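You operate a simulated robot arm through the tools that you are given. There is no shell and no other tool.

Carry out the task below with a simulated robot arm. There is one attempt and no reset: what you move stays moved.

## Task
Open the brown sack and load the sifter to its blue mark.
Fine: pull the blue toggle, sack back; then wipe the smear with the sponge, sponge back. Set down upright: brown sack with a blue toggle. What is to be rubbed or washed off counts as gone when no trace of it is left.

It is judged by the outcome, as a careful person would: the job done as asked, and still so three seconds after it is handed in. It fails if anything else is knocked over, pushed out of place, dropped, spilled or broken.

## Robot
A 7-joint arm with a two-finger parallel gripper, fixed in place. Base frame: the origin is at the foot of the arm, x ahead of it, y to its left, z up. Lengths are in mm, angles in degrees, forces in N, time in s.
Its first joint turns from -166.0 to 166.0 degrees. Payload 4.4 kg.
Tool frame: the origin (TCP) lies between the finger pads and is the grasp point; the fingertips stand 23 mm ahead of it; z points along the fingers, y is the line along which they close. The gripper opens to 94 mm. The fingers are 38 mm wide and 10 mm thick; the gripper's body (54 by 96 mm) begins 39 mm behind the TCP.
Orientation is told as [roll, pitch, yaw] about the base's x, y, z axes, in that order, counted from this pose: with the fingers straight down and closing along the base's y, the tool's x points along the base's -x, its y along +y and its z along -z.

## Interface
- The arm moves only by the tool apply_moves. Its argument "steps" is a list of rows, each a list of 3 entries, a list of its own where there are three numbers: the shift along the base's x, y, z in cm, then the turn, a rotation vector about the base's x, y, z in rad, then the opening, from 0 (shut) to 1 (fully open). In form: [[[dx, dy, dz], [wx, wy, wz], gripper], ...]. A call has 1 to 20 rows; each row shifts and turns the commanded pose from where the row before left it. Rows are played at 5 a second. More than 50 mm and 8.6 degrees between two rows, or a gripper value outside its range, and nothing of the call is played. Where a pose cannot be reached the arm comes as near as it can. A force on the tool above 40 N (or 10 N above the force at the start of the call, whichever is more), or a blocked arm, ends the call early, and 0.2 s more pass. Each finger travels about 72 mm/s and halts on what it meets, pressing with about 24 N; the grip force reading is that of the motor and also rises with nothing between the fingers. The clock runs only during rows and for 0.2 s after the last one: add rows that do not move to give the fingers time. The reply holds the time, the measured pose of the TCP, the force on the tool along the base axes, the opening and the grip force, in the units named above and with some noise, with the torque about the TCP (base axes, N m) and any sound that the robot's microphone picked up, and new pictures: "show" is both (left out), scene, wrist or none.
- Cameras (640 x 400 px; columns grow to the right, rows downward): "scene" is fixed at [220.5, 651, 1579.9]; the picture's right is [-0.61, -0.79, 0.00], its down [-0.36, 0.28, -0.89] and it looks along [0.70, -0.54, -0.46] (base axes); focal length 317 px, centre (320, 200). "wrist" rides on the gripper at [86, 16, -75] in the tool frame; the picture's right is [-0.18, 0.98, 0.00], its down [-0.58, -0.11, -0.81] and it looks along [-0.79, -0.15, 0.59] (tool axes); focal length 243 px, centre (320, 200). There is no depth. A picture from a camera that has moved, and an enlarged one, comes with that camera's place and axes in the base frame and with its lens.
- enlarge(camera, box): a new picture of the part [left, top, right, bottom] of that camera's present view, enlarged. It takes no simulated time.
- job_done(): hands the job in; it is judged then, once.

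Places have to be worked out from the pictures, the camera data and where the tool is seen. Open the gripper and draw the arm clear of the work before you hand the job in, unless the task says otherwise.

The tools are called as name(argument=value, ...) on one line, values as JSON. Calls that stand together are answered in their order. apply_moves: Moves the arm, as the interface text tells. Its arguments: {"type":"object","properties":{"steps":{"type":"array","items":{"type":"array"}},"show":{"type":"string","enum":["both","scene","wrist","none"]}},"required":["steps"]} The other tools are called the same way: enlarge (camera, box) takes an enlarged picture of a part of a camera's view; job_done () hands the job in.

At the start:

```text
time: 0.0
eef_pos: [553.6, 245.2, 1452.8]
tcp_rot: [0.0, 0.1, 0.0]
contact_force: [1.1, 0.1, -0.6]
torque: [-0.03, 0.01, 0.04]
finger_gap: 94.1
finger_force: 0.0
```

scene: 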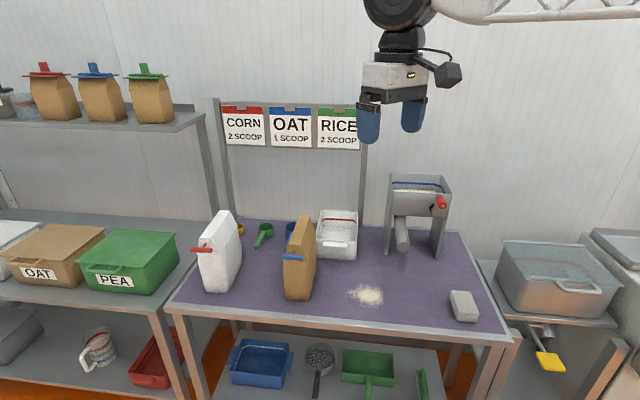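
wrist: 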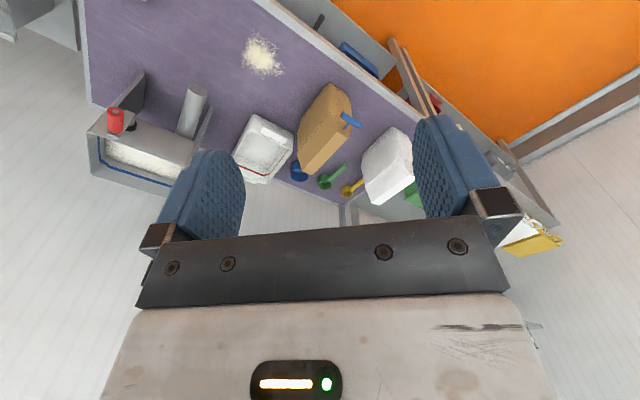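

I'll look more closely at the work table before moving anything.

enlarge(camera="scene", box=[170, 170, 330, 310])

enlarge(camera="scene", box=[330, 160, 500, 340])

enlarge(camera="wrist", box=[80, 60, 260, 220])

enlarge(camera="wrist", box=[220, 60, 420, 220])

```text
2.86 times, centred on (250, 240) of scene
camera zoom: at [220.5, 651.0, 1579.9], right [-0.61, -0.79, 0.0], down [-0.36, 0.28, -0.89], along [0.7, -0.54, -0.46], focal length 905 px, centre (520, 86)
```

zoom: 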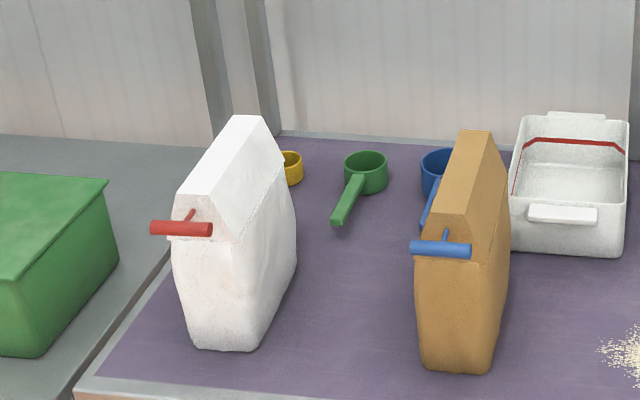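

```text
2.22 times, centred on (415, 250) of scene
camera zoom: at [220.5, 651.0, 1579.9], right [-0.61, -0.79, 0.0], down [-0.36, 0.28, -0.89], along [0.7, -0.54, -0.46], focal length 704 px, centre (109, 89)
```

zoom: 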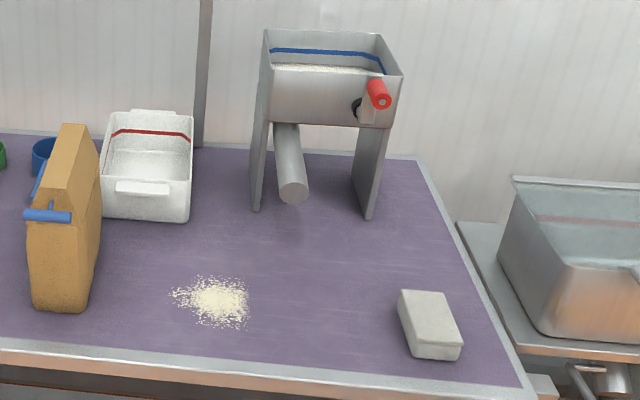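

```text
2.50 times, centred on (170, 140) of wrist
camera zoom: at [467.2, 261.3, 1526.2], right [0.18, 0.98, 0.0], down [0.58, -0.11, 0.81], along [0.79, -0.15, -0.59], focal length 606 px, centre (695, 350)
```

zoom: 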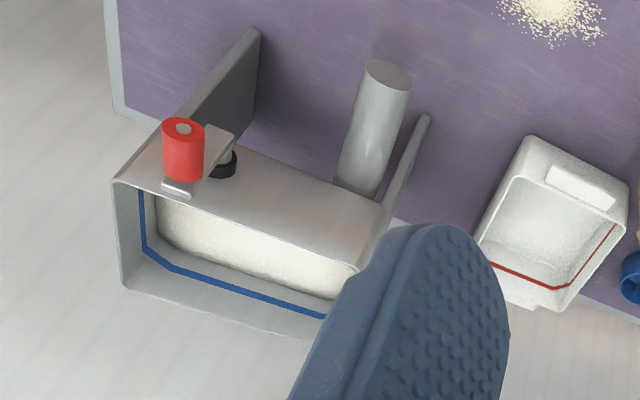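

```text
2.50 times, centred on (320, 140) of wrist
camera zoom: at [467.2, 261.3, 1526.2], right [0.18, 0.98, 0.0], down [0.58, -0.11, 0.81], along [0.79, -0.15, -0.59], focal length 606 px, centre (320, 350)
```

zoom: 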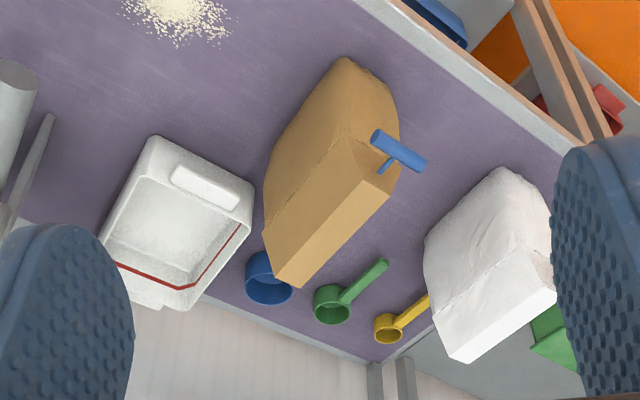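

The table appears rotated about 45° to the base, with its top near z≈820. I'll zoom in on the sifter and the toggle to size them up.

enlarge(camera="scene", box=[375, 165, 465, 265])

enlarge(camera="scene", box=[265, 205, 345, 305])

enlarge(camera="scene", box=[340, 270, 500, 340])

enlarge(camera="scene", box=[210, 90, 370, 190])

```text
4.00 times, centred on (420, 215) of scene
camera zoom: at [220.5, 651.0, 1579.9], right [-0.61, -0.79, 0.0], down [-0.36, 0.28, -0.89], along [0.7, -0.54, -0.46], focal length 1268 px, centre (-80, 140)
```

zoom: 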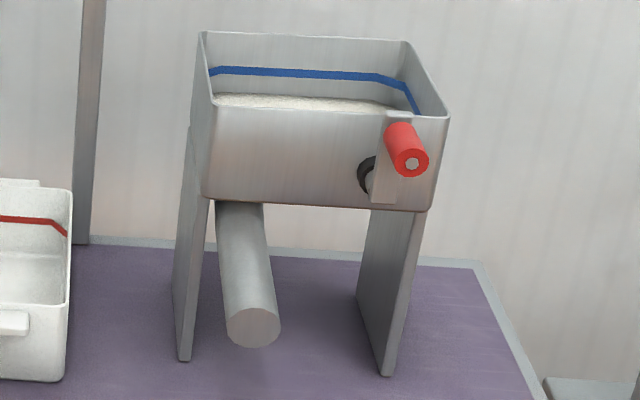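

```text
4.00 times, centred on (305, 255) of scene
camera zoom: at [220.5, 651.0, 1579.9], right [-0.61, -0.79, 0.0], down [-0.36, 0.28, -0.89], along [0.7, -0.54, -0.46], focal length 1268 px, centre (380, -20)
```

zoom: 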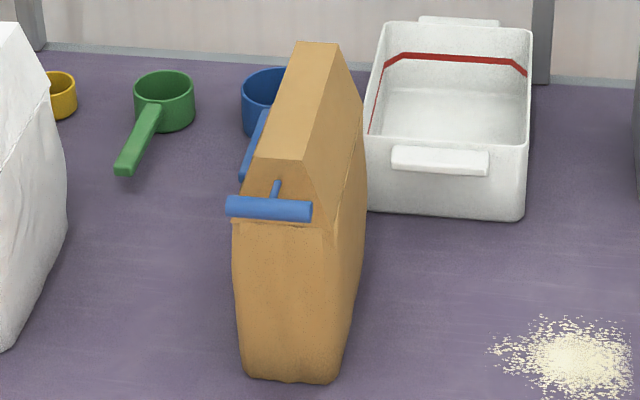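

```text
4.00 times, centred on (420, 305) of scene
camera zoom: at [220.5, 651.0, 1579.9], right [-0.61, -0.79, 0.0], down [-0.36, 0.28, -0.89], along [0.7, -0.54, -0.46], focal length 1268 px, centre (-80, -220)
```

zoom: 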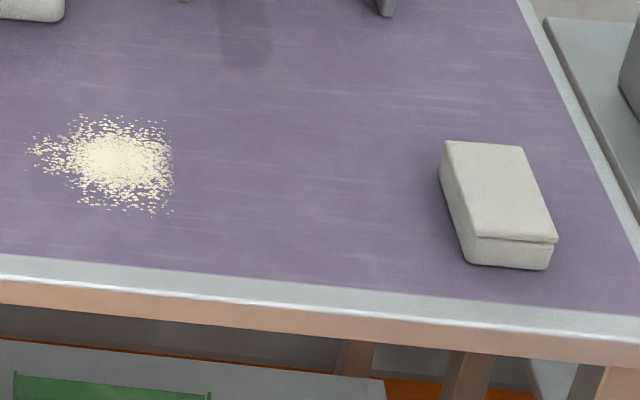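

```text
4.00 times, centred on (290, 140) of scene
camera zoom: at [220.5, 651.0, 1579.9], right [-0.61, -0.79, 0.0], down [-0.36, 0.28, -0.89], along [0.7, -0.54, -0.46], focal length 1268 px, centre (440, 440)
```

zoom: 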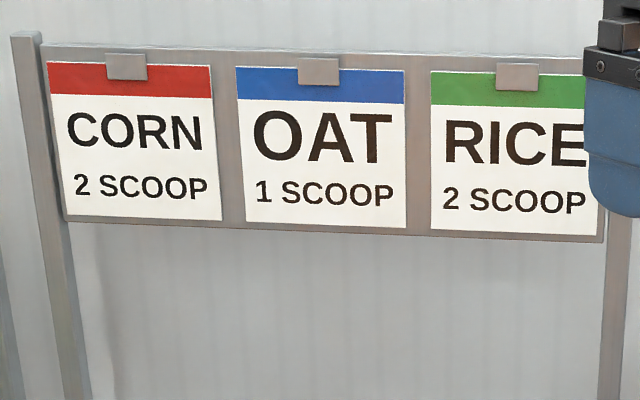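

The blue toggle triangulates to about (838, 270, 1019), standing off the front of the sack. I'll bring the open gripper above it, turned 45° so the fingers close across the bar, to get a closer look.

apply_moves(steps=[[[2.7, 0.1, -3.0], [0, 0, 0.0873], 1], [[2.7, 0.1, -3.0], [0, 0, 0.0873], 1], [[2.7, 0.1, -3.0], [0, 0, 0.0873], 1], [[2.7, 0.1, -3.0], [0, 0, 0.0873], 1], [[2.7, 0.1, -3.0], [0, 0, 0.0873], 1], [[2.7, 0.1, -3.0], [0, 0, 0.0873], 1], [[2.7, 0.1, -3.0], [0, 0, 0.0873], 1], [[2.7, 0.1, -3.0], [0, 0, 0.0873], 1], [[2.7, 0.1, -3.0], [0, 0, 0.0873], 1], [[0, 0, 0], [0, 0, 0], 1]], show="both")

```text
time: 2.2
eef_pos: [797.2, 254.3, 1180.6]
tcp_rot: [0.0, 0.1, 45.0]
contact_force: [0.8, 0.0, -0.4]
torque: [0.0, 0.02, 0.0]
finger_gap: 94.1
finger_force: 0.0
camera wrist: at [724.3, 203.9, 1254.8], right [-0.57, 0.82, 0.0], down [0.49, 0.33, 0.81], along [0.67, 0.46, -0.59], focal length 243 px, centre (320, 200)
```

scene: 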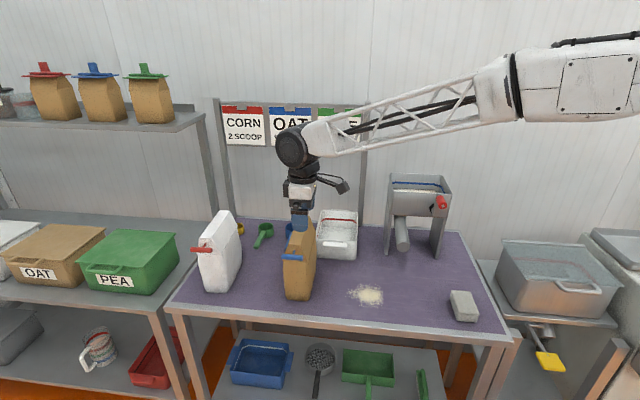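
wrist: 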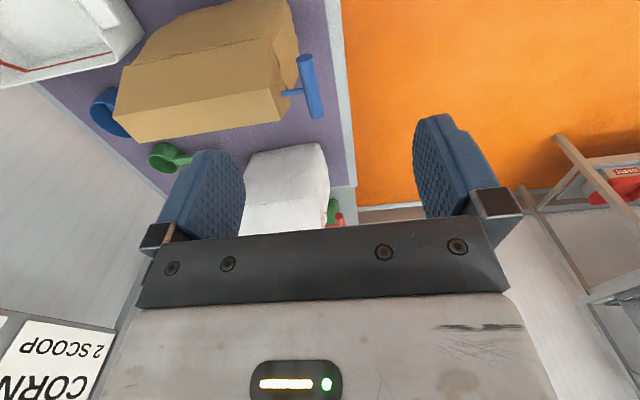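

The toggle's bar and stem show clearly now. I'll enlarge the view to measure the bar, the stem and the gap to the sack.

enlarge(camera="wrist", box=[240, 20, 368, 150])

enlarge(camera="wrist", box=[80, 0, 340, 170])

```text
3.08 times, centred on (304, 85) of wrist
camera zoom: at [724.3, 203.9, 1254.8], right [-0.57, 0.82, 0.0], down [0.49, 0.33, 0.81], along [0.67, 0.46, -0.59], focal length 746 px, centre (369, 554)
```

zoom: 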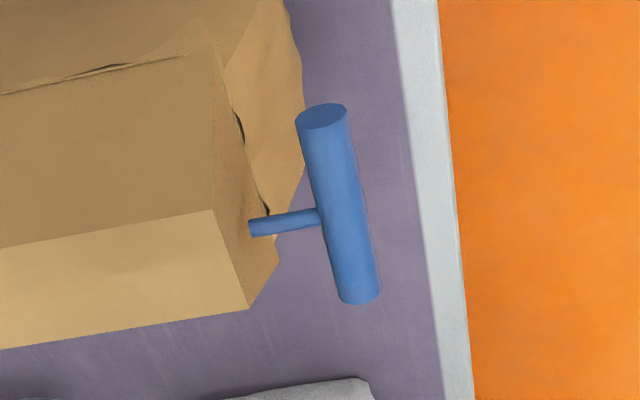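

```text
2.35 times, centred on (210, 85) of wrist
camera zoom: at [724.3, 203.9, 1254.8], right [-0.57, 0.82, 0.0], down [0.49, 0.33, 0.81], along [0.67, 0.46, -0.59], focal length 571 px, centre (579, 471)
```

zoom: 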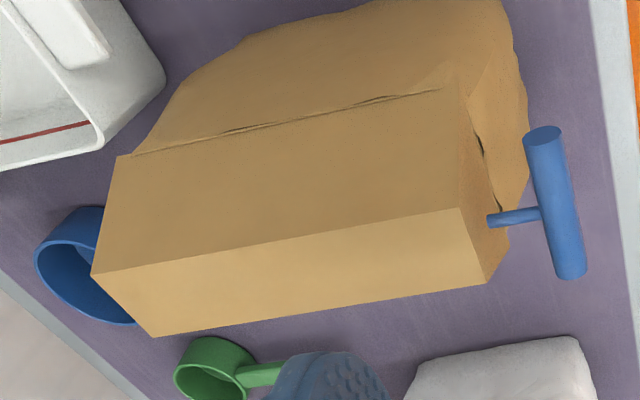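

Both views agree on the bar: centre near (839, 270, 1019), about 61 mm long and 15 mm thick, lying along the table's length, with roughly 22 mm between it and the sack. I'll narrow the gripper to about 38 mm and hover just above the bar's near half, to one side of the stem.

apply_moves(steps=[[[0.6, 0.2, -2.5], [0, 0, 0], 0.4], [[0.6, 0.2, -3.0], [0, 0, 0], 0.4], [[0.7, 0.1, -3.0], [0, 0, 0], 0.4], [[0, 0, -2.0], [0, 0, 0], 0.4], [[0, 0, 0], [0, 0, 0], 0.4], [[0, 0, 0], [0, 0, 0], 0.4]], show="both")

```text
time: 3.6
eef_pos: [815.8, 258.6, 1077.6]
tcp_rot: [-0.1, 0.0, 45.0]
contact_force: [0.5, -0.6, 0.0]
torque: [0.01, -0.02, -0.01]
finger_gap: 37.6
finger_force: 0.1
camera wrist: at [743.5, 208.3, 1150.7], right [-0.56, 0.83, 0.0], down [0.49, 0.33, 0.81], along [0.67, 0.46, -0.59], focal length 243 px, centre (320, 200)
```

scene: 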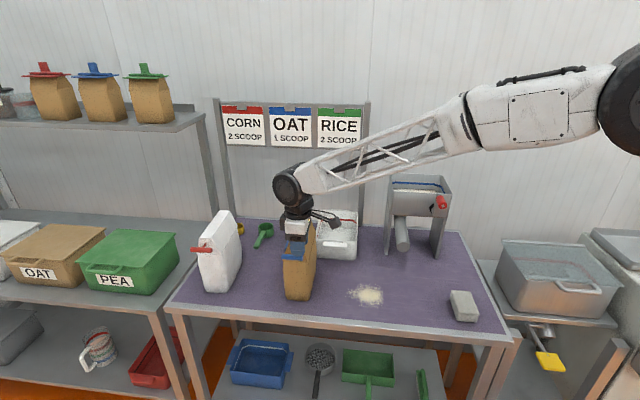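
wrist: 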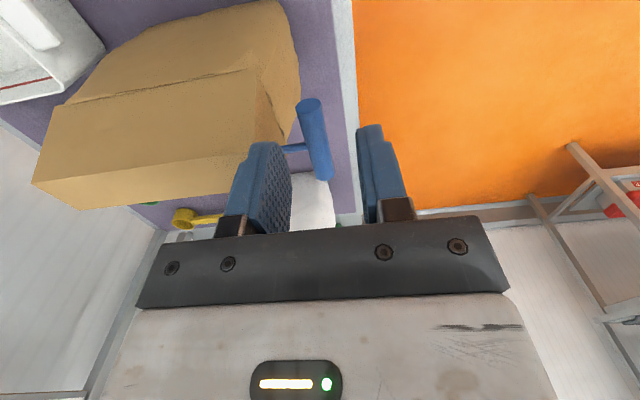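

The bar sits between and below the fingers. I'll zoom in to check the rear finger's alignment with the gap before going down.

enlarge(camera="wrist", box=[220, 80, 420, 230])

enlarge(camera="scene", box=[260, 190, 360, 270])

```text
2.67 times, centred on (320, 155) of wrist
camera zoom: at [743.5, 208.3, 1150.7], right [-0.56, 0.83, 0.0], down [0.49, 0.33, 0.81], along [0.67, 0.46, -0.59], focal length 647 px, centre (320, 320)
```

zoom: 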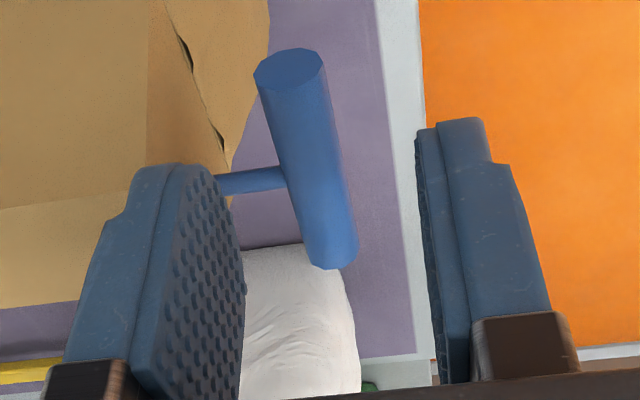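

```text
5.00 times, centred on (310, 230) of scene
camera zoom: at [220.5, 651.0, 1579.9], right [-0.61, -0.79, 0.0], down [-0.36, 0.28, -0.89], along [0.7, -0.54, -0.46], focal length 1584 px, centre (370, 50)
```

zoom: 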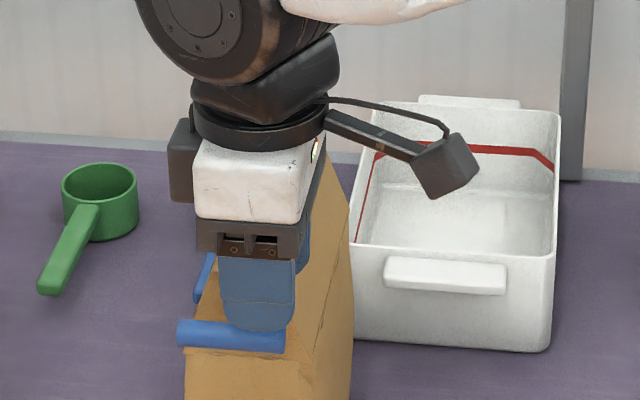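

The bar's centre works out at f≈401 mm (depth from the base along the table normal), and the rear finger's inner face is about 4 mm behind the bar. I'll lower 44 mm in small steps and look again before closing.

apply_moves(steps=[[[-0.05, 0.05, -1.5], [0, 0, 0], 0.4], [[0, 0, -1.5], [0, 0, 0], 0.4], [[0, 0, -1.4], [0, 0, 0], 0.4], [[0, 0, 0], [0, 0, 0], 0.4]], show="wrist")

```text
time: 4.6
eef_pos: [815.2, 260.0, 1033.3]
tcp_rot: [-0.1, 0.1, 45.0]
contact_force: [-0.4, 0.1, 0.5]
torque: [-0.01, 0.0, 0.0]
finger_gap: 37.9
finger_force: 0.1
camera wrist: at [742.5, 208.9, 1106.7], right [-0.56, 0.83, 0.0], down [0.49, 0.33, 0.81], along [0.67, 0.46, -0.59], focal length 243 px, centre (320, 200)
```

wrist: 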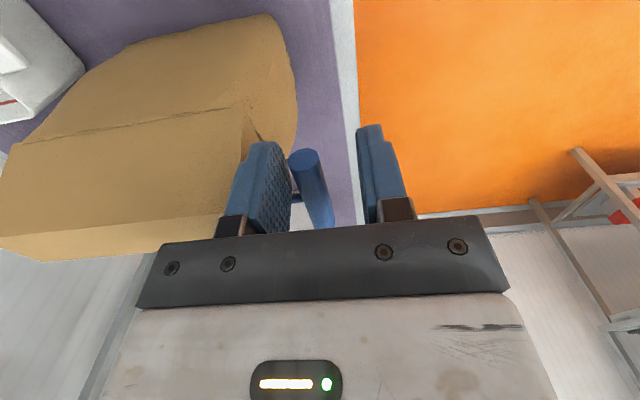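

There was no contact on the way down, and the bar is between the fingers. I'll close on it.

apply_moves(steps=[[[0, 0, 0], [0, 0, 0], 0.25], [[0, 0, 0], [0, 0, 0], 0.1], [[0, 0, 0], [0, 0, 0], 0.0], [[0, 0, 0], [0, 0, 0], 0.0]], show="both")

```text
time: 5.6
eef_pos: [815.7, 258.8, 1033.1]
tcp_rot: [-0.1, 0.0, 44.9]
contact_force: [1.5, 1.2, 1.2]
torque: [0.01, 0.0, 0.01]
finger_gap: 14.6
finger_force: 23.7
camera wrist: at [742.4, 208.9, 1106.8], right [-0.56, 0.83, 0.0], down [0.49, 0.33, 0.81], along [0.67, 0.46, -0.59], focal length 243 px, centre (320, 200)
```

scene: 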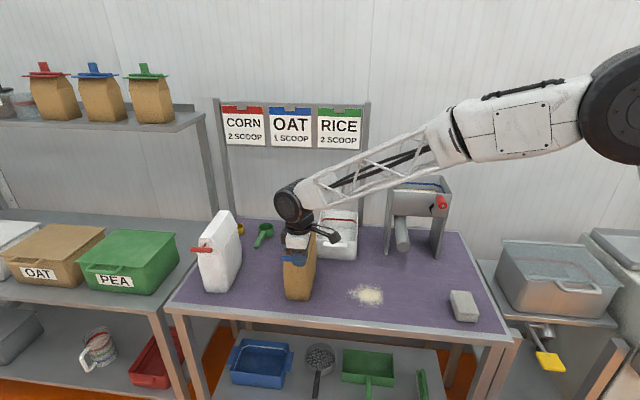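
wrist: 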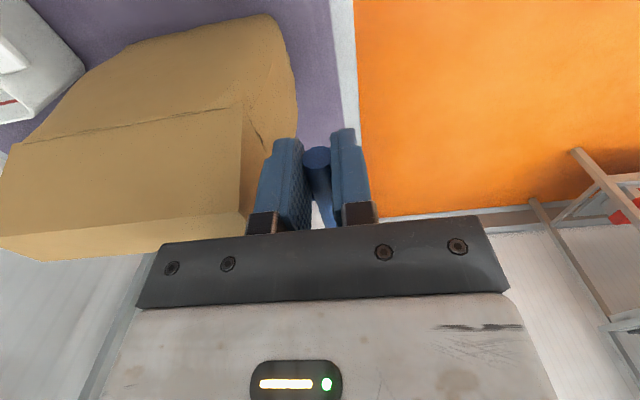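

The gap reads 14.6 mm at 23.7 N, so the bar is held. I'll pull straight back from the sack in small steps and watch the force.

apply_moves(steps=[[[-0.28, 0.28, 0], [0, 0, 0], 0.0], [[-0.28, 0.28, 0], [0, 0, 0], 0.0], [[-0.28, 0.28, 0], [0, 0, 0], 0.0]], show="both")

```text
time: 6.4
eef_pos: [806.4, 268.0, 1032.9]
tcp_rot: [-0.1, 0.0, 45.0]
contact_force: [0.0, 0.1, -0.1]
torque: [-0.09, 0.05, -0.1]
finger_gap: 14.5
finger_force: 24.1
camera wrist: at [734.2, 218.1, 1107.3], right [-0.57, 0.82, 0.0], down [0.49, 0.33, 0.81], along [0.67, 0.46, -0.59], focal length 243 px, centre (320, 200)
```

scene: 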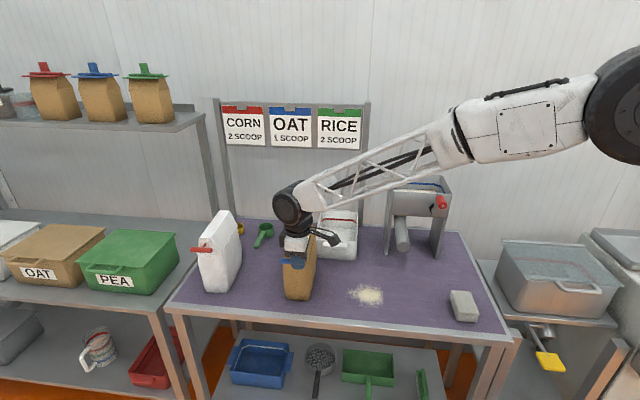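
wrist: 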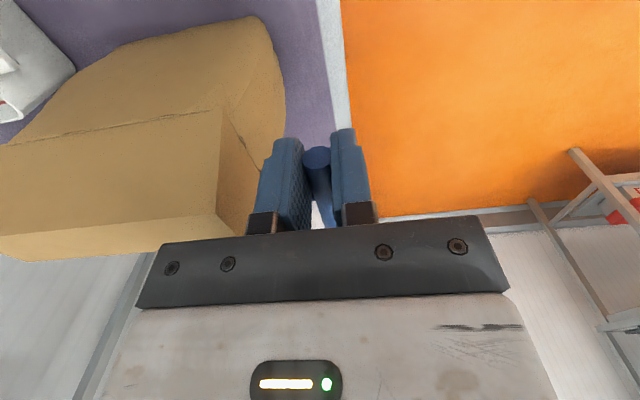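

It moved 12 mm with almost no force, and the sack seems to have stayed put. I'll enlarge the view to see whether the stem came out, then keep pulling.

enlarge(camera="wrist", box=[200, 90, 400, 240])

enlarge(camera="scene", box=[260, 190, 360, 310])

```text
2.67 times, centred on (300, 165) of wrist
camera zoom: at [734.2, 218.1, 1107.3], right [-0.57, 0.82, 0.0], down [0.49, 0.33, 0.81], along [0.67, 0.46, -0.59], focal length 647 px, centre (373, 293)
```

zoom: 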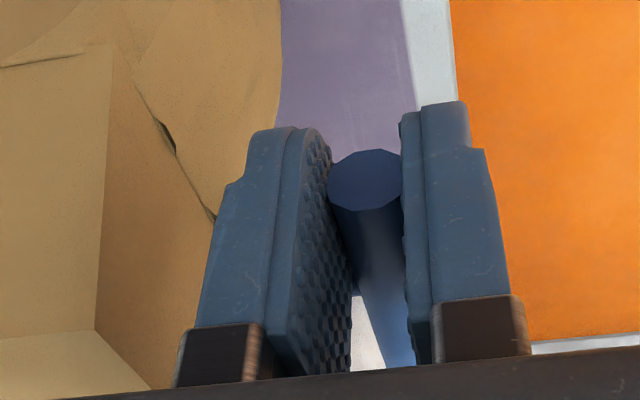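

```text
3.33 times, centred on (310, 250) of scene
camera zoom: at [220.5, 651.0, 1579.9], right [-0.61, -0.79, 0.0], down [-0.36, 0.28, -0.89], along [0.7, -0.54, -0.46], focal length 1056 px, centre (353, 33)
```

zoom: 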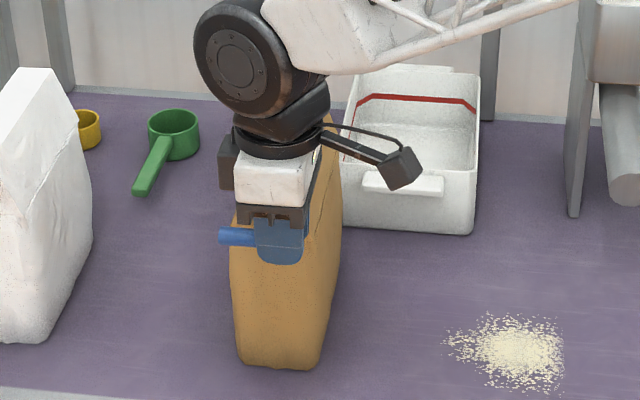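

The sack hasn't moved and the stem is sliding out of the seam. I'll keep pulling back about 40 mm more in small steps.

apply_moves(steps=[[[-0.35, 0.35, 0], [0, 0, 0], 0.0], [[-0.35, 0.35, 0], [0, 0, 0], 0.0], [[-0.35, 0.35, 0], [0, 0, 0], 0.0], [[-0.35, 0.35, 0], [0, 0, 0], 0.0], [[-0.35, 0.35, 0], [0, 0, 0], 0.0], [[-0.35, 0.35, 0], [0, 0, 0], 0.0]], show="both")

```text
time: 7.8
eef_pos: [786.6, 287.9, 1033.3]
tcp_rot: [0.1, 0.0, 45.0]
contact_force: [0.2, -0.5, 0.1]
torque: [0.07, -0.04, -0.09]
finger_gap: 14.5
finger_force: 23.5
camera wrist: at [713.3, 239.1, 1107.0], right [-0.57, 0.82, 0.0], down [0.49, 0.33, 0.81], along [0.66, 0.46, -0.59], focal length 243 px, centre (320, 200)
```

scene: 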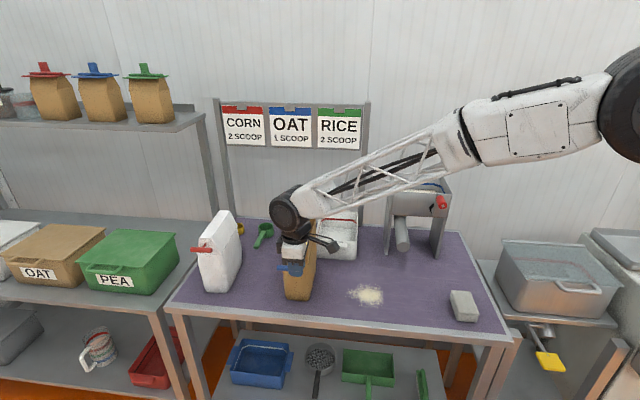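
wrist: 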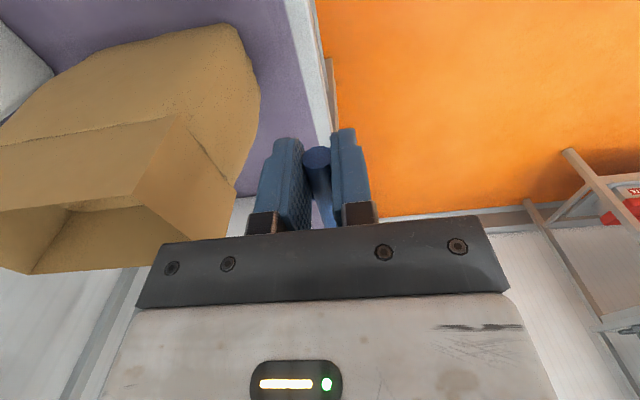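

The sack's top strip is gone and I can see into it, so it's open. I'll zoom to find out whether the toggle is still attached.

enlarge(camera="wrist", box=[0, 90, 400, 290])

enlarge(camera="scene", box=[260, 190, 360, 310])

```text
1.60 times, centred on (200, 190) of wrist
camera zoom: at [713.3, 239.1, 1107.0], right [-0.57, 0.82, 0.0], down [0.49, 0.33, 0.81], along [0.66, 0.46, -0.59], focal length 388 px, centre (512, 216)
```

zoom: 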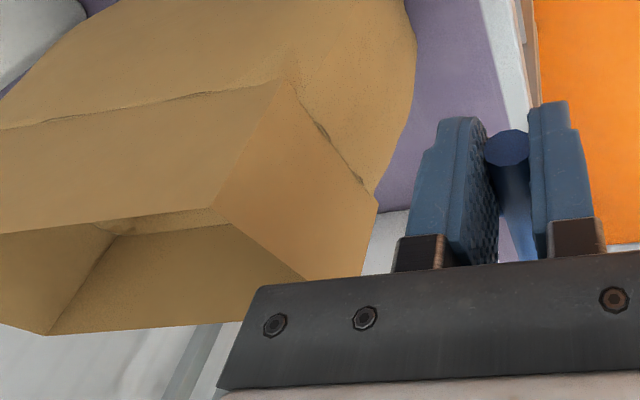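

```text
3.33 times, centred on (310, 250) of scene
camera zoom: at [220.5, 651.0, 1579.9], right [-0.61, -0.79, 0.0], down [-0.36, 0.28, -0.89], along [0.7, -0.54, -0.46], focal length 1056 px, centre (353, 33)
```

zoom: 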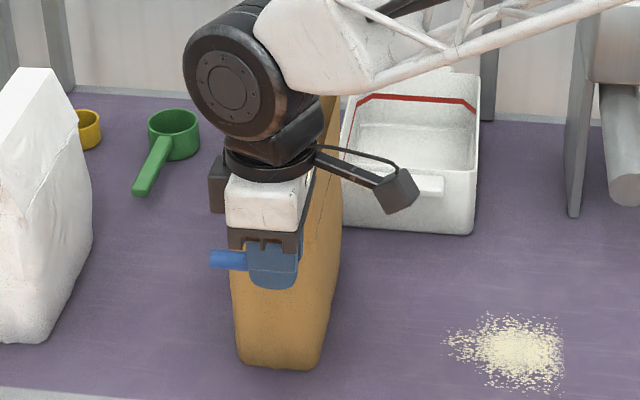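

No stem spans the gap to the sack any more, so the toggle looks fully drawn out and in the gripper. I'll back off another 50 mm and check that the force stays at zero.

apply_moves(steps=[[[-0.6, 0.6, 0], [0, 0, 0], 0.0], [[-0.9, 0.9, 0], [0, 0, 0], 0.0], [[-1.2, 1.2, 0], [0, 0, 0], 0.0], [[-1.2, 1.2, 0.2], [0, 0, 0], 0.0], [[-1.0, 1.0, 1.0], [0, 0, 0], 0.0]], show="both")

```text
time: 9.0
eef_pos: [736.7, 339.8, 1045.3]
tcp_rot: [0.0, 0.0, 45.0]
contact_force: [0.3, -1.0, -3.3]
torque: [-0.03, 0.03, 0.03]
finger_gap: 14.5
finger_force: 23.9
camera wrist: at [664.3, 288.3, 1119.3], right [-0.56, 0.83, 0.0], down [0.49, 0.33, 0.81], along [0.67, 0.46, -0.59], focal length 243 px, centre (320, 200)
```

scene: 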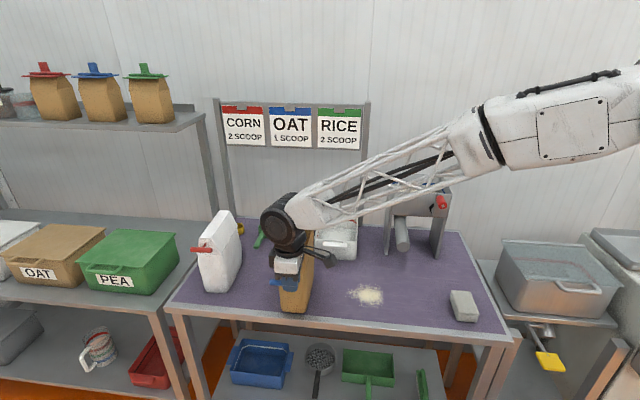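
wrist: 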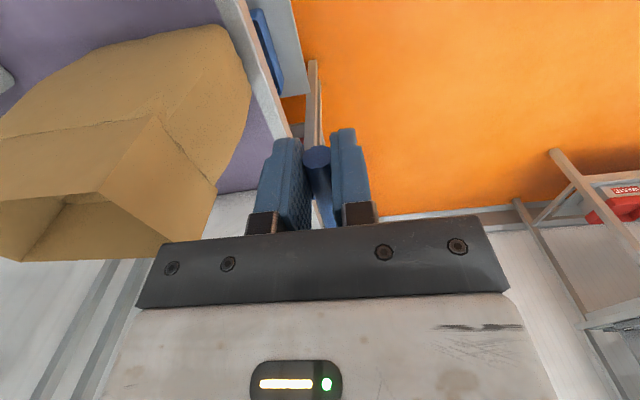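

The sack has shifted toward the table's front edge, so the toggle is still tethered and drags it once fully out. I'll stop and inspect.

enlarge(camera="scene", box=[230, 180, 370, 330])

enlarge(camera="wrist", box=[0, 20, 400, 270])

```text
2.67 times, centred on (300, 255) of scene
camera zoom: at [220.5, 651.0, 1579.9], right [-0.61, -0.79, 0.0], down [-0.36, 0.28, -0.89], along [0.7, -0.54, -0.46], focal length 845 px, centre (373, 53)
```

zoom: 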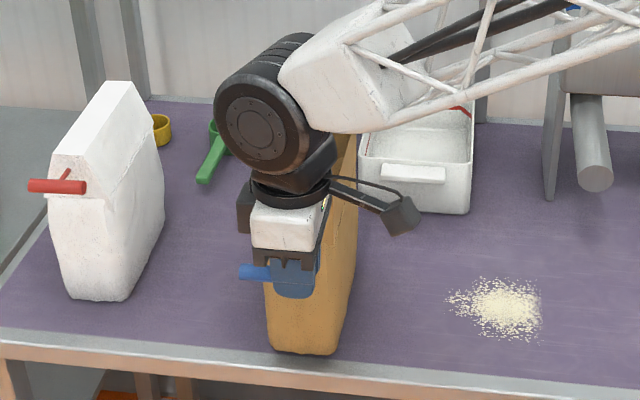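

```text
1.60 times, centred on (200, 145) of wrist
camera zoom: at [664.3, 288.3, 1119.3], right [-0.56, 0.83, 0.0], down [0.49, 0.33, 0.81], along [0.67, 0.46, -0.59], focal length 388 px, centre (512, 288)
```

zoom: 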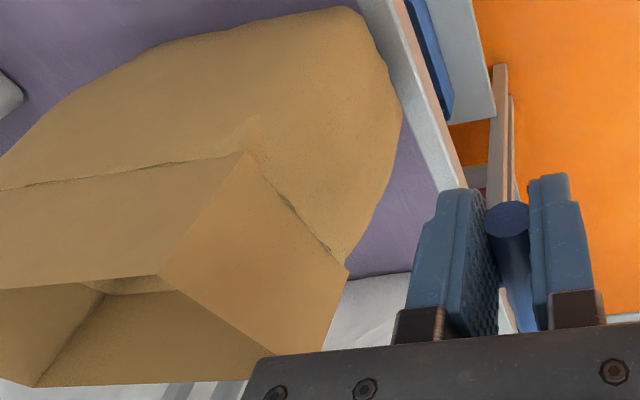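

The sack slid about 54 mm toward the edge while staying upright, so the toggle tops out at 50–60 mm of travel. I'll undo the last small lift so the sack sits flat, then check the forces.

apply_moves(steps=[[[0, 0, -0.4], [0, 0, 0], 0.0], [[0, 0, -0.4], [0, 0, 0], 0.0], [[0, 0, -0.4], [0, 0, 0], 0.0], [[0, 0, 0], [0, 0, 0], 0.0]], show="both")

```text
time: 10.0
eef_pos: [737.0, 338.9, 1033.1]
tcp_rot: [0.0, -0.1, 45.0]
contact_force: [-0.2, 0.0, 3.4]
torque: [0.02, -0.05, 0.03]
finger_gap: 14.4
finger_force: 24.3
camera wrist: at [664.2, 288.3, 1107.4], right [-0.56, 0.83, 0.0], down [0.49, 0.33, 0.81], along [0.67, 0.46, -0.59], focal length 243 px, centre (320, 200)
```

scene: 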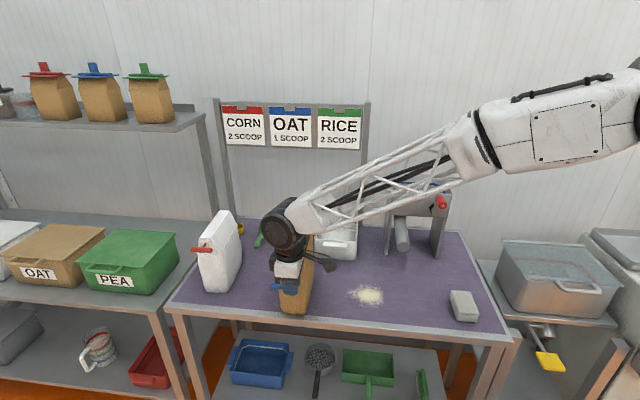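
wrist: 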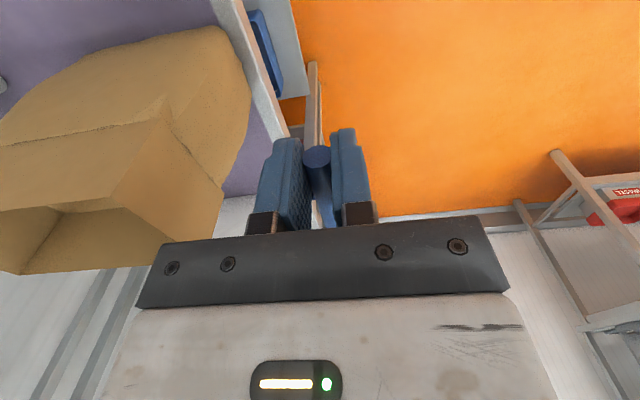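

Before letting go of the toggle I need to know how it is linked to the sack. I'll look for a cord in the gap between them.

enlarge(camera="wrist", box=[170, 140, 290, 240])

enlarge(camera="scene", box=[260, 260, 330, 320])

```text
4.00 times, centred on (230, 190) of wrist
camera zoom: at [664.2, 288.3, 1107.4], right [-0.56, 0.83, 0.0], down [0.49, 0.33, 0.81], along [0.67, 0.46, -0.59], focal length 970 px, centre (680, 240)
```

zoom: 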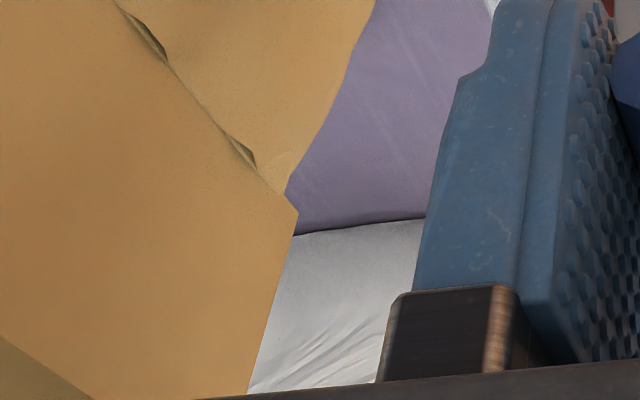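

```text
6.67 times, centred on (295, 290) of scene
camera zoom: at [220.5, 651.0, 1579.9], right [-0.61, -0.79, 0.0], down [-0.36, 0.28, -0.89], along [0.7, -0.54, -0.46], focal length 2113 px, centre (487, -400)
```

zoom: 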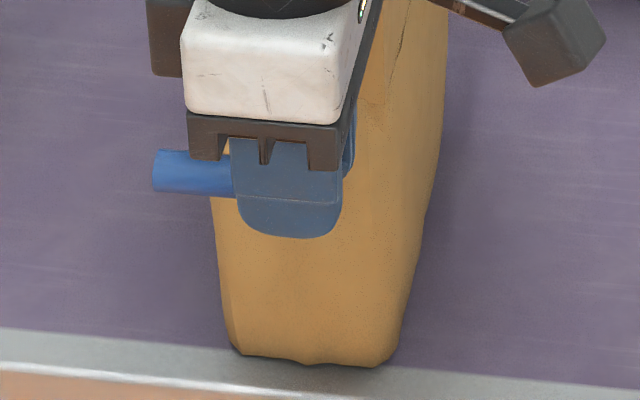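

There's no visible cord, but the sack followed the toggle, so some sliding link keeps them joined. I'll ease forward a few millimetres to take off the tension, then open the fingers slowly and see whether the toggle stays put.

apply_moves(steps=[[[0.2, -0.2, 0.3], [0, 0, 0], 0.0], [[0, 0, 0], [0, 0, 0], 0.0], [[0, 0, 0], [0, 0, 0], 0.2]], show="both")

```text
time: 10.8
eef_pos: [739.3, 336.4, 1036.1]
tcp_rot: [-0.1, -0.1, 44.9]
contact_force: [0.2, -0.7, 0.2]
torque: [-0.04, -0.01, 0.0]
finger_gap: 18.6
finger_force: 0.0
camera wrist: at [666.0, 286.2, 1109.9], right [-0.56, 0.83, 0.0], down [0.49, 0.33, 0.81], along [0.67, 0.46, -0.59], focal length 243 px, centre (320, 200)
```

scene: 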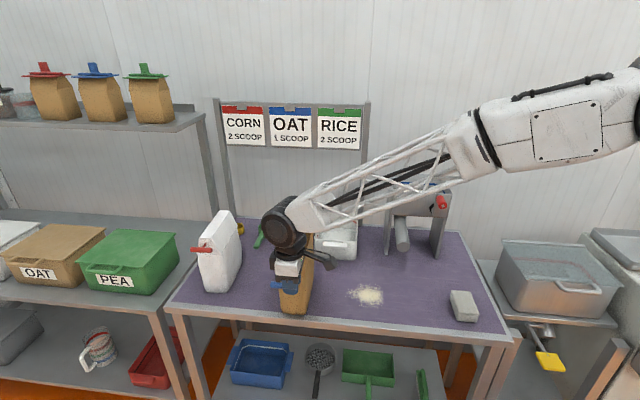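
wrist: 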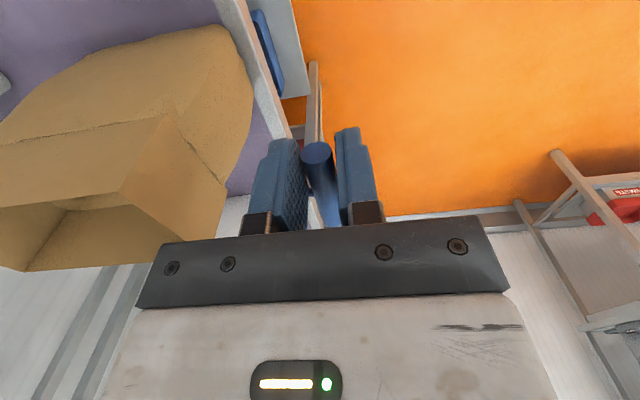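

The fingers have let go and the toggle is staying in place on the sack. I'll open a bit more, rise straight up, and see how it sits.

apply_moves(steps=[[[0, 0, 0], [0, 0, 0], 0.35], [[0, 0, 1.0], [0, 0, 0], 0.35], [[0, 0, 3.0], [0, 0, 0], 0.35], [[0, 0, 4.0], [0, 0, 0], 0.35], [[-1.0, -1.0, 4.0], [0, 0, 0], 0.35], [[-2.0, -2.0, 3.0], [0, 0, 0], 0.35], [[-2.0, -2.0, 2.0], [0, 0, 0], 0.6]], show="both")

```text
time: 12.4
eef_pos: [689.2, 285.0, 1205.2]
tcp_rot: [0.0, 0.2, 44.9]
contact_force: [0.0, -0.7, 0.2]
torque: [0.0, 0.02, 0.01]
finger_gap: 56.0
finger_force: 0.0
camera wrist: at [616.7, 235.9, 1279.0], right [-0.56, 0.83, 0.0], down [0.49, 0.33, 0.81], along [0.66, 0.46, -0.59], focal length 243 px, centre (320, 200)
```

scene: 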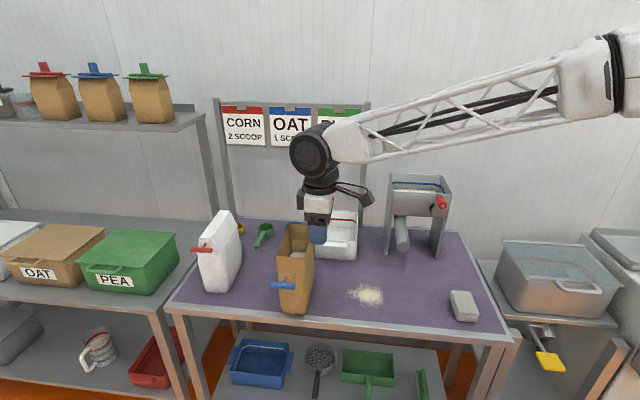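
wrist: 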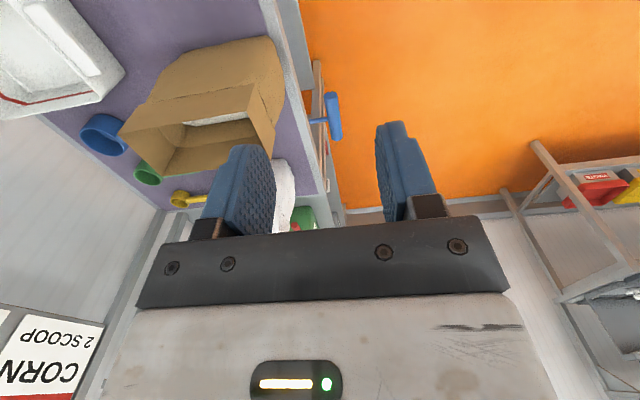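

The toggle stays pulled out and the sack's mouth is open with meal inside. I'll zoom in from both cameras to work out the sack's geometry for the grasp.

enlarge(camera="wrist", box=[110, 20, 350, 200])

enlarge(camera="scene", box=[260, 215, 340, 320])

```text
2.22 times, centred on (230, 110) of wrist
camera zoom: at [616.7, 235.9, 1279.0], right [-0.56, 0.83, 0.0], down [0.49, 0.33, 0.81], along [0.66, 0.46, -0.59], focal length 539 px, centre (520, 400)
```

zoom: 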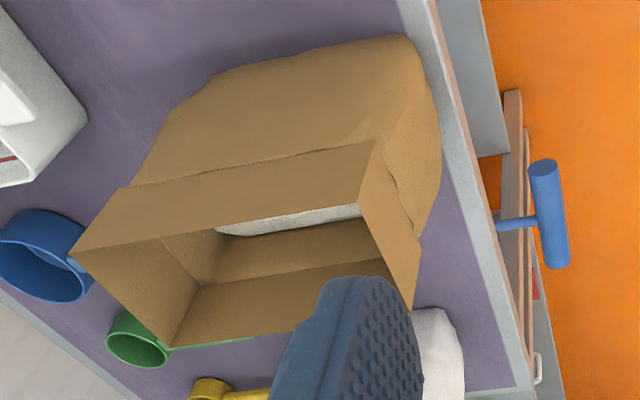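

```text
3.81 times, centred on (300, 268) of scene
camera zoom: at [220.5, 651.0, 1579.9], right [-0.61, -0.79, 0.0], down [-0.36, 0.28, -0.89], along [0.7, -0.54, -0.46], focal length 1207 px, centre (396, -57)
```

zoom: 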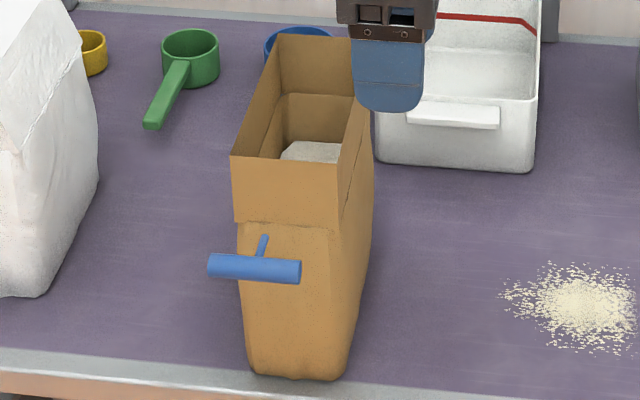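

The open collar gives good landmarks. The sack is about 79 mm wide and 164 mm long, its rim is at z≈1042, and its centre is now about 60 mm nearer the edge than it started. I plan to grip it from the front below the toggle with the tool horizontal, so that tipping the tool downward pours over the back lip. First I'll swing the yaw to −45° in clear space.

apply_moves(steps=[[[-0.3, 0.3, 0], [0, 0, -0.131], 0.6], [[-0.3, 0.3, 0], [0, 0, -0.131], 0.6], [[-0.3, 0.3, 0], [0, 0, -0.131], 0.6], [[-0.3, 0.3, 0], [0, 0, -0.131], 0.6], [[-0.3, 0.3, 0], [0, 0, -0.131], 0.6], [[-0.3, 0.3, 0], [0, 0, -0.131], 0.6], [[-0.3, 0.3, 0], [0, 0, -0.131], 0.6], [[-0.3, 0.3, 0], [0, 0, -0.131], 0.6], [[-0.3, 0.3, 0], [0, 0, -0.131], 0.8], [[-0.3, 0.3, 0], [0, 0, -0.131], 1], [[-0.3, 0.3, 0], [0, 0, -0.131], 1], [[-0.2, 0.2, 0], [0, 0, -0.13], 1]], show="both")

```text
time: 15.0
eef_pos: [653.6, 321.0, 1205.9]
tcp_rot: [0.1, 0.0, -45.3]
contact_force: [0.1, -0.1, 0.1]
torque: [0.0, 0.01, -0.01]
finger_gap: 93.9
finger_force: 0.0
camera wrist: at [604.3, 393.9, 1280.2], right [0.83, 0.56, 0.0], down [0.33, -0.49, 0.81], along [0.45, -0.67, -0.59], focal length 243 px, centre (320, 200)
```

scene: 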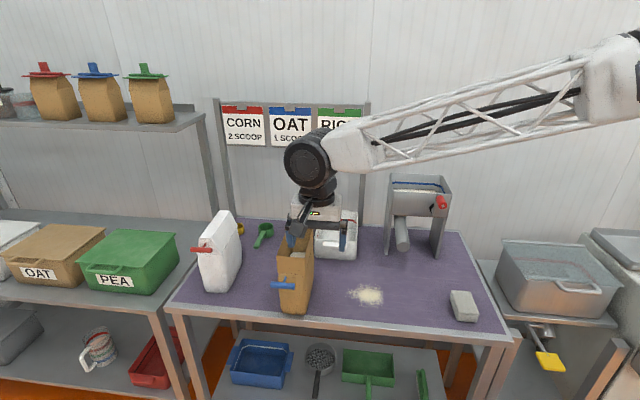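
wrist: 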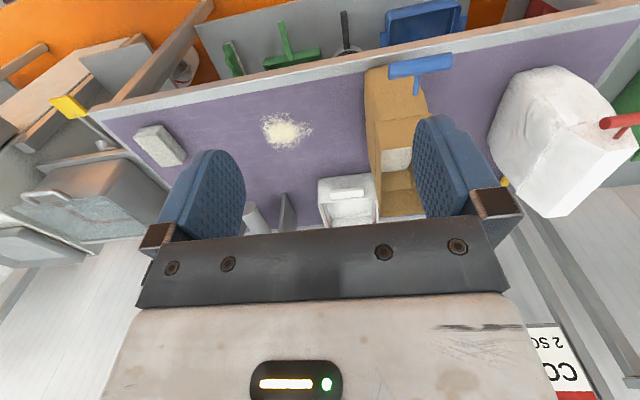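

The yaw is now −45°, so the fingers open along the table's length. Next I'll pitch the tool up about that axis until it points horizontally at the sack, staying in free space right of the toggle.

apply_moves(steps=[[[-0.2, 0.2, 0], [-0.0926, -0.0926, 0], 1], [[-0.2, 0.2, 0], [-0.0926, -0.0926, 0], 1], [[-0.2, 0.2, 0], [-0.0926, -0.0926, 0], 1], [[-0.2, 0.2, 0], [-0.0926, -0.0926, 0], 1], [[-0.2, 0.2, 0], [-0.0926, -0.0926, 0], 1], [[-0.2, 0.2, 0], [-0.0926, -0.0926, 0], 1]], show="both")

```text
time: 16.4
eef_pos: [641.4, 333.6, 1205.9]
tcp_rot: [0.0, -45.2, -45.1]
contact_force: [-0.5, -0.1, 0.1]
torque: [-0.01, -0.02, 0.02]
finger_gap: 94.0
finger_force: 0.1
camera wrist: at [572.5, 425.1, 1197.2], right [0.79, 0.6, 0.13], down [-0.19, 0.04, 0.98], along [0.59, -0.8, 0.14], focal length 243 px, centre (320, 200)
```

scene: 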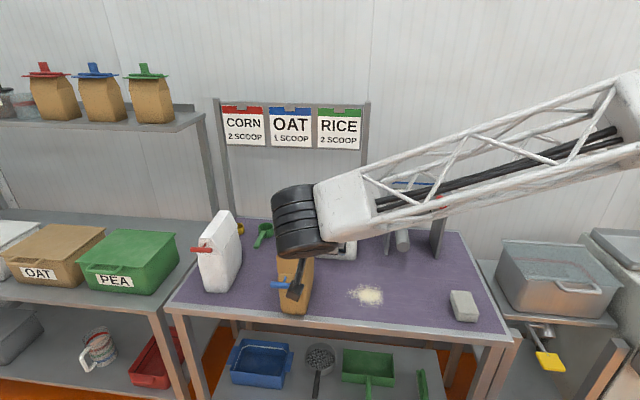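
wrist: 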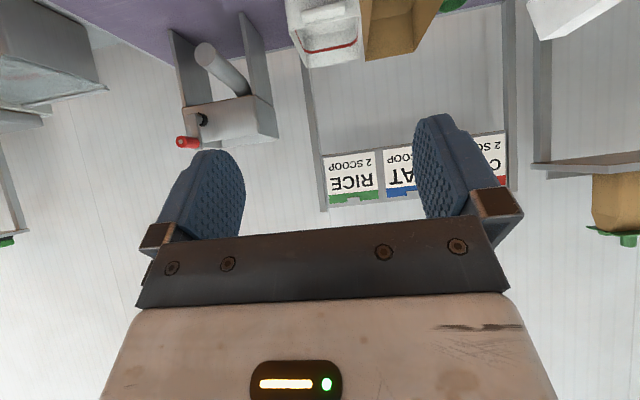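

The pitch works without trouble. I'll finish it to horizontal while easing back and down.

apply_moves(steps=[[[-0.4, 0.4, -1.5], [-0.0926, -0.0926, 0], 1], [[-0.4, 0.4, -1.5], [-0.0926, -0.0926, 0], 1], [[-0.4, 0.4, -1.5], [-0.0926, -0.0926, 0], 1], [[-0.4, 0.4, -1.5], [-0.0926, -0.0926, 0], 1], [[-0.4, 0.4, -1.5], [-0.0926, -0.0926, 0], 1], [[-0.4, 0.4, -1.5], [-0.0926, -0.0926, 0], 1], [[0, 0, 0], [0, 0, 0], 1]], show="both")

```text
time: 18.0
eef_pos: [616.6, 358.3, 1116.9]
tcp_rot: [157.6, -89.7, 157.3]
contact_force: [0.0, -0.6, -0.1]
torque: [0.02, -0.01, -0.02]
finger_gap: 94.1
finger_force: 0.1
camera wrist: at [575.8, 421.4, 1028.8], right [0.69, 0.7, 0.19], down [-0.65, 0.49, 0.58], along [0.31, -0.52, 0.79], focal length 243 px, centre (320, 200)
```

scene: 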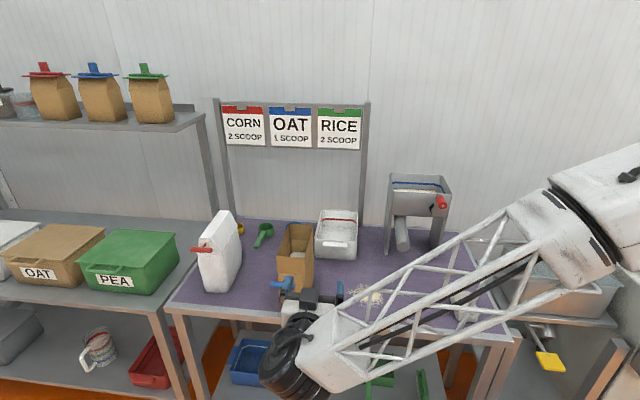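
wrist: 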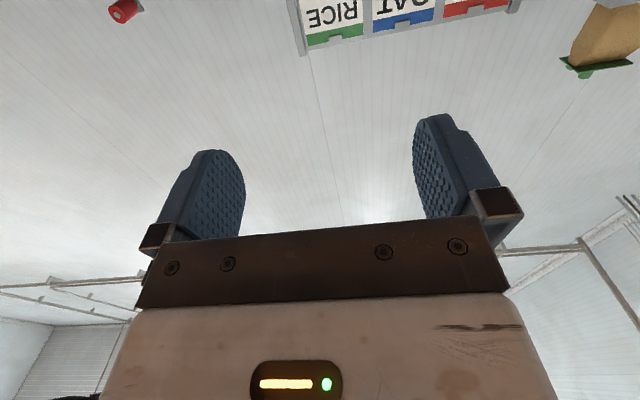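

The tool is horizontal at (617, 358, 1117). I'll slide left to line up with the sack's centreline (l≈784, distance along the table) and down to z≈945, which passes below the toggle, staying well clear in front of the table.

apply_moves(steps=[[[1.3, 1.3, -3.4], [0, 0, 0], 1], [[1.3, 1.3, -3.4], [0, 0, 0], 1], [[1.3, 1.3, -3.4], [0, 0, 0], 1], [[1.4, 1.4, -3.5], [0, 0, 0], 1], [[1.4, 1.4, -3.5], [0, 0, 0], 1], [[0, 0, 0], [0, 0, 0], 1]], show="both")

```text
time: 19.4
eef_pos: [685.3, 425.8, 943.4]
tcp_rot: [145.4, -89.9, 169.7]
contact_force: [-0.1, 1.1, -0.2]
torque: [-0.01, -0.01, 0.0]
finger_gap: 94.2
finger_force: 0.1
camera wrist: at [643.8, 488.8, 857.0], right [0.69, 0.7, 0.19], down [-0.65, 0.49, 0.58], along [0.31, -0.52, 0.79], focal length 243 px, centre (320, 200)
```

scene: 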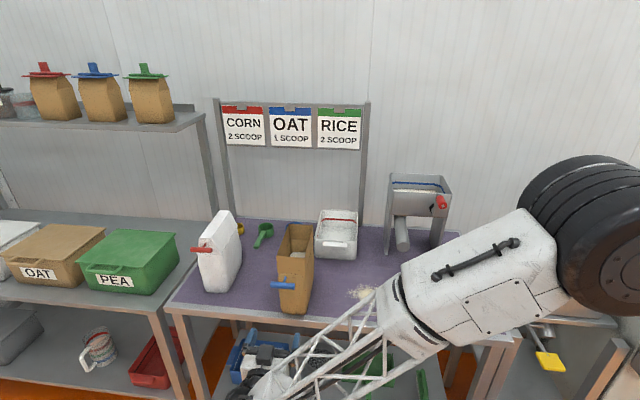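
wrist: 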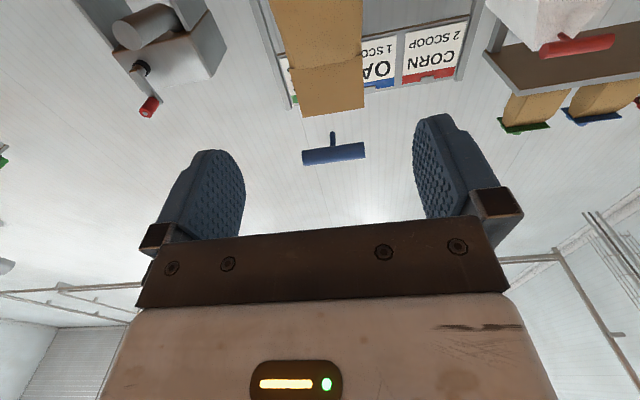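

The hand is below and in front of the toggle, lined up with the sack. I'll zoom in to check lateral centring before moving in.

enlarge(camera="wrist", box=[220, 0, 420, 180])

enlarge(camera="scene", box=[220, 220, 420, 400])

```text
2.22 times, centred on (320, 90) of wrist
camera zoom: at [643.8, 488.8, 857.0], right [0.69, 0.7, 0.19], down [-0.65, 0.49, 0.58], along [0.31, -0.52, 0.79], focal length 539 px, centre (320, 444)
```

zoom: 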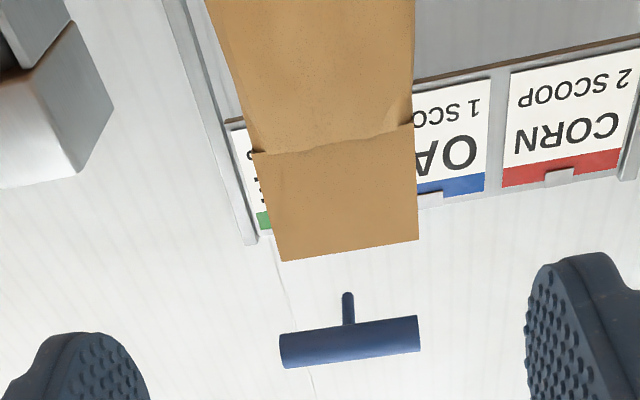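

```text
2.22 times, centred on (320, 310) of scene
camera zoom: at [220.5, 651.0, 1579.9], right [-0.61, -0.79, 0.0], down [-0.36, 0.28, -0.89], along [0.7, -0.54, -0.46], focal length 704 px, centre (320, -44)
```

zoom: 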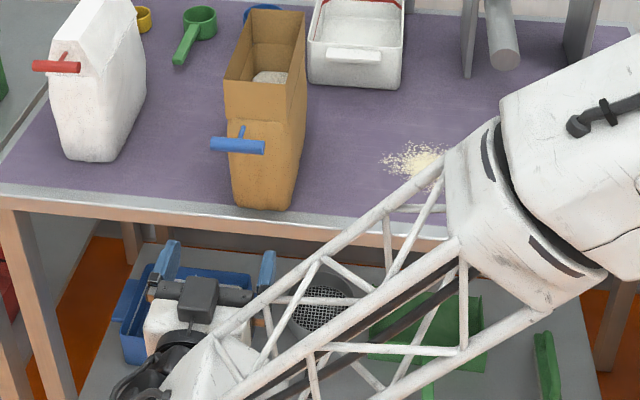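

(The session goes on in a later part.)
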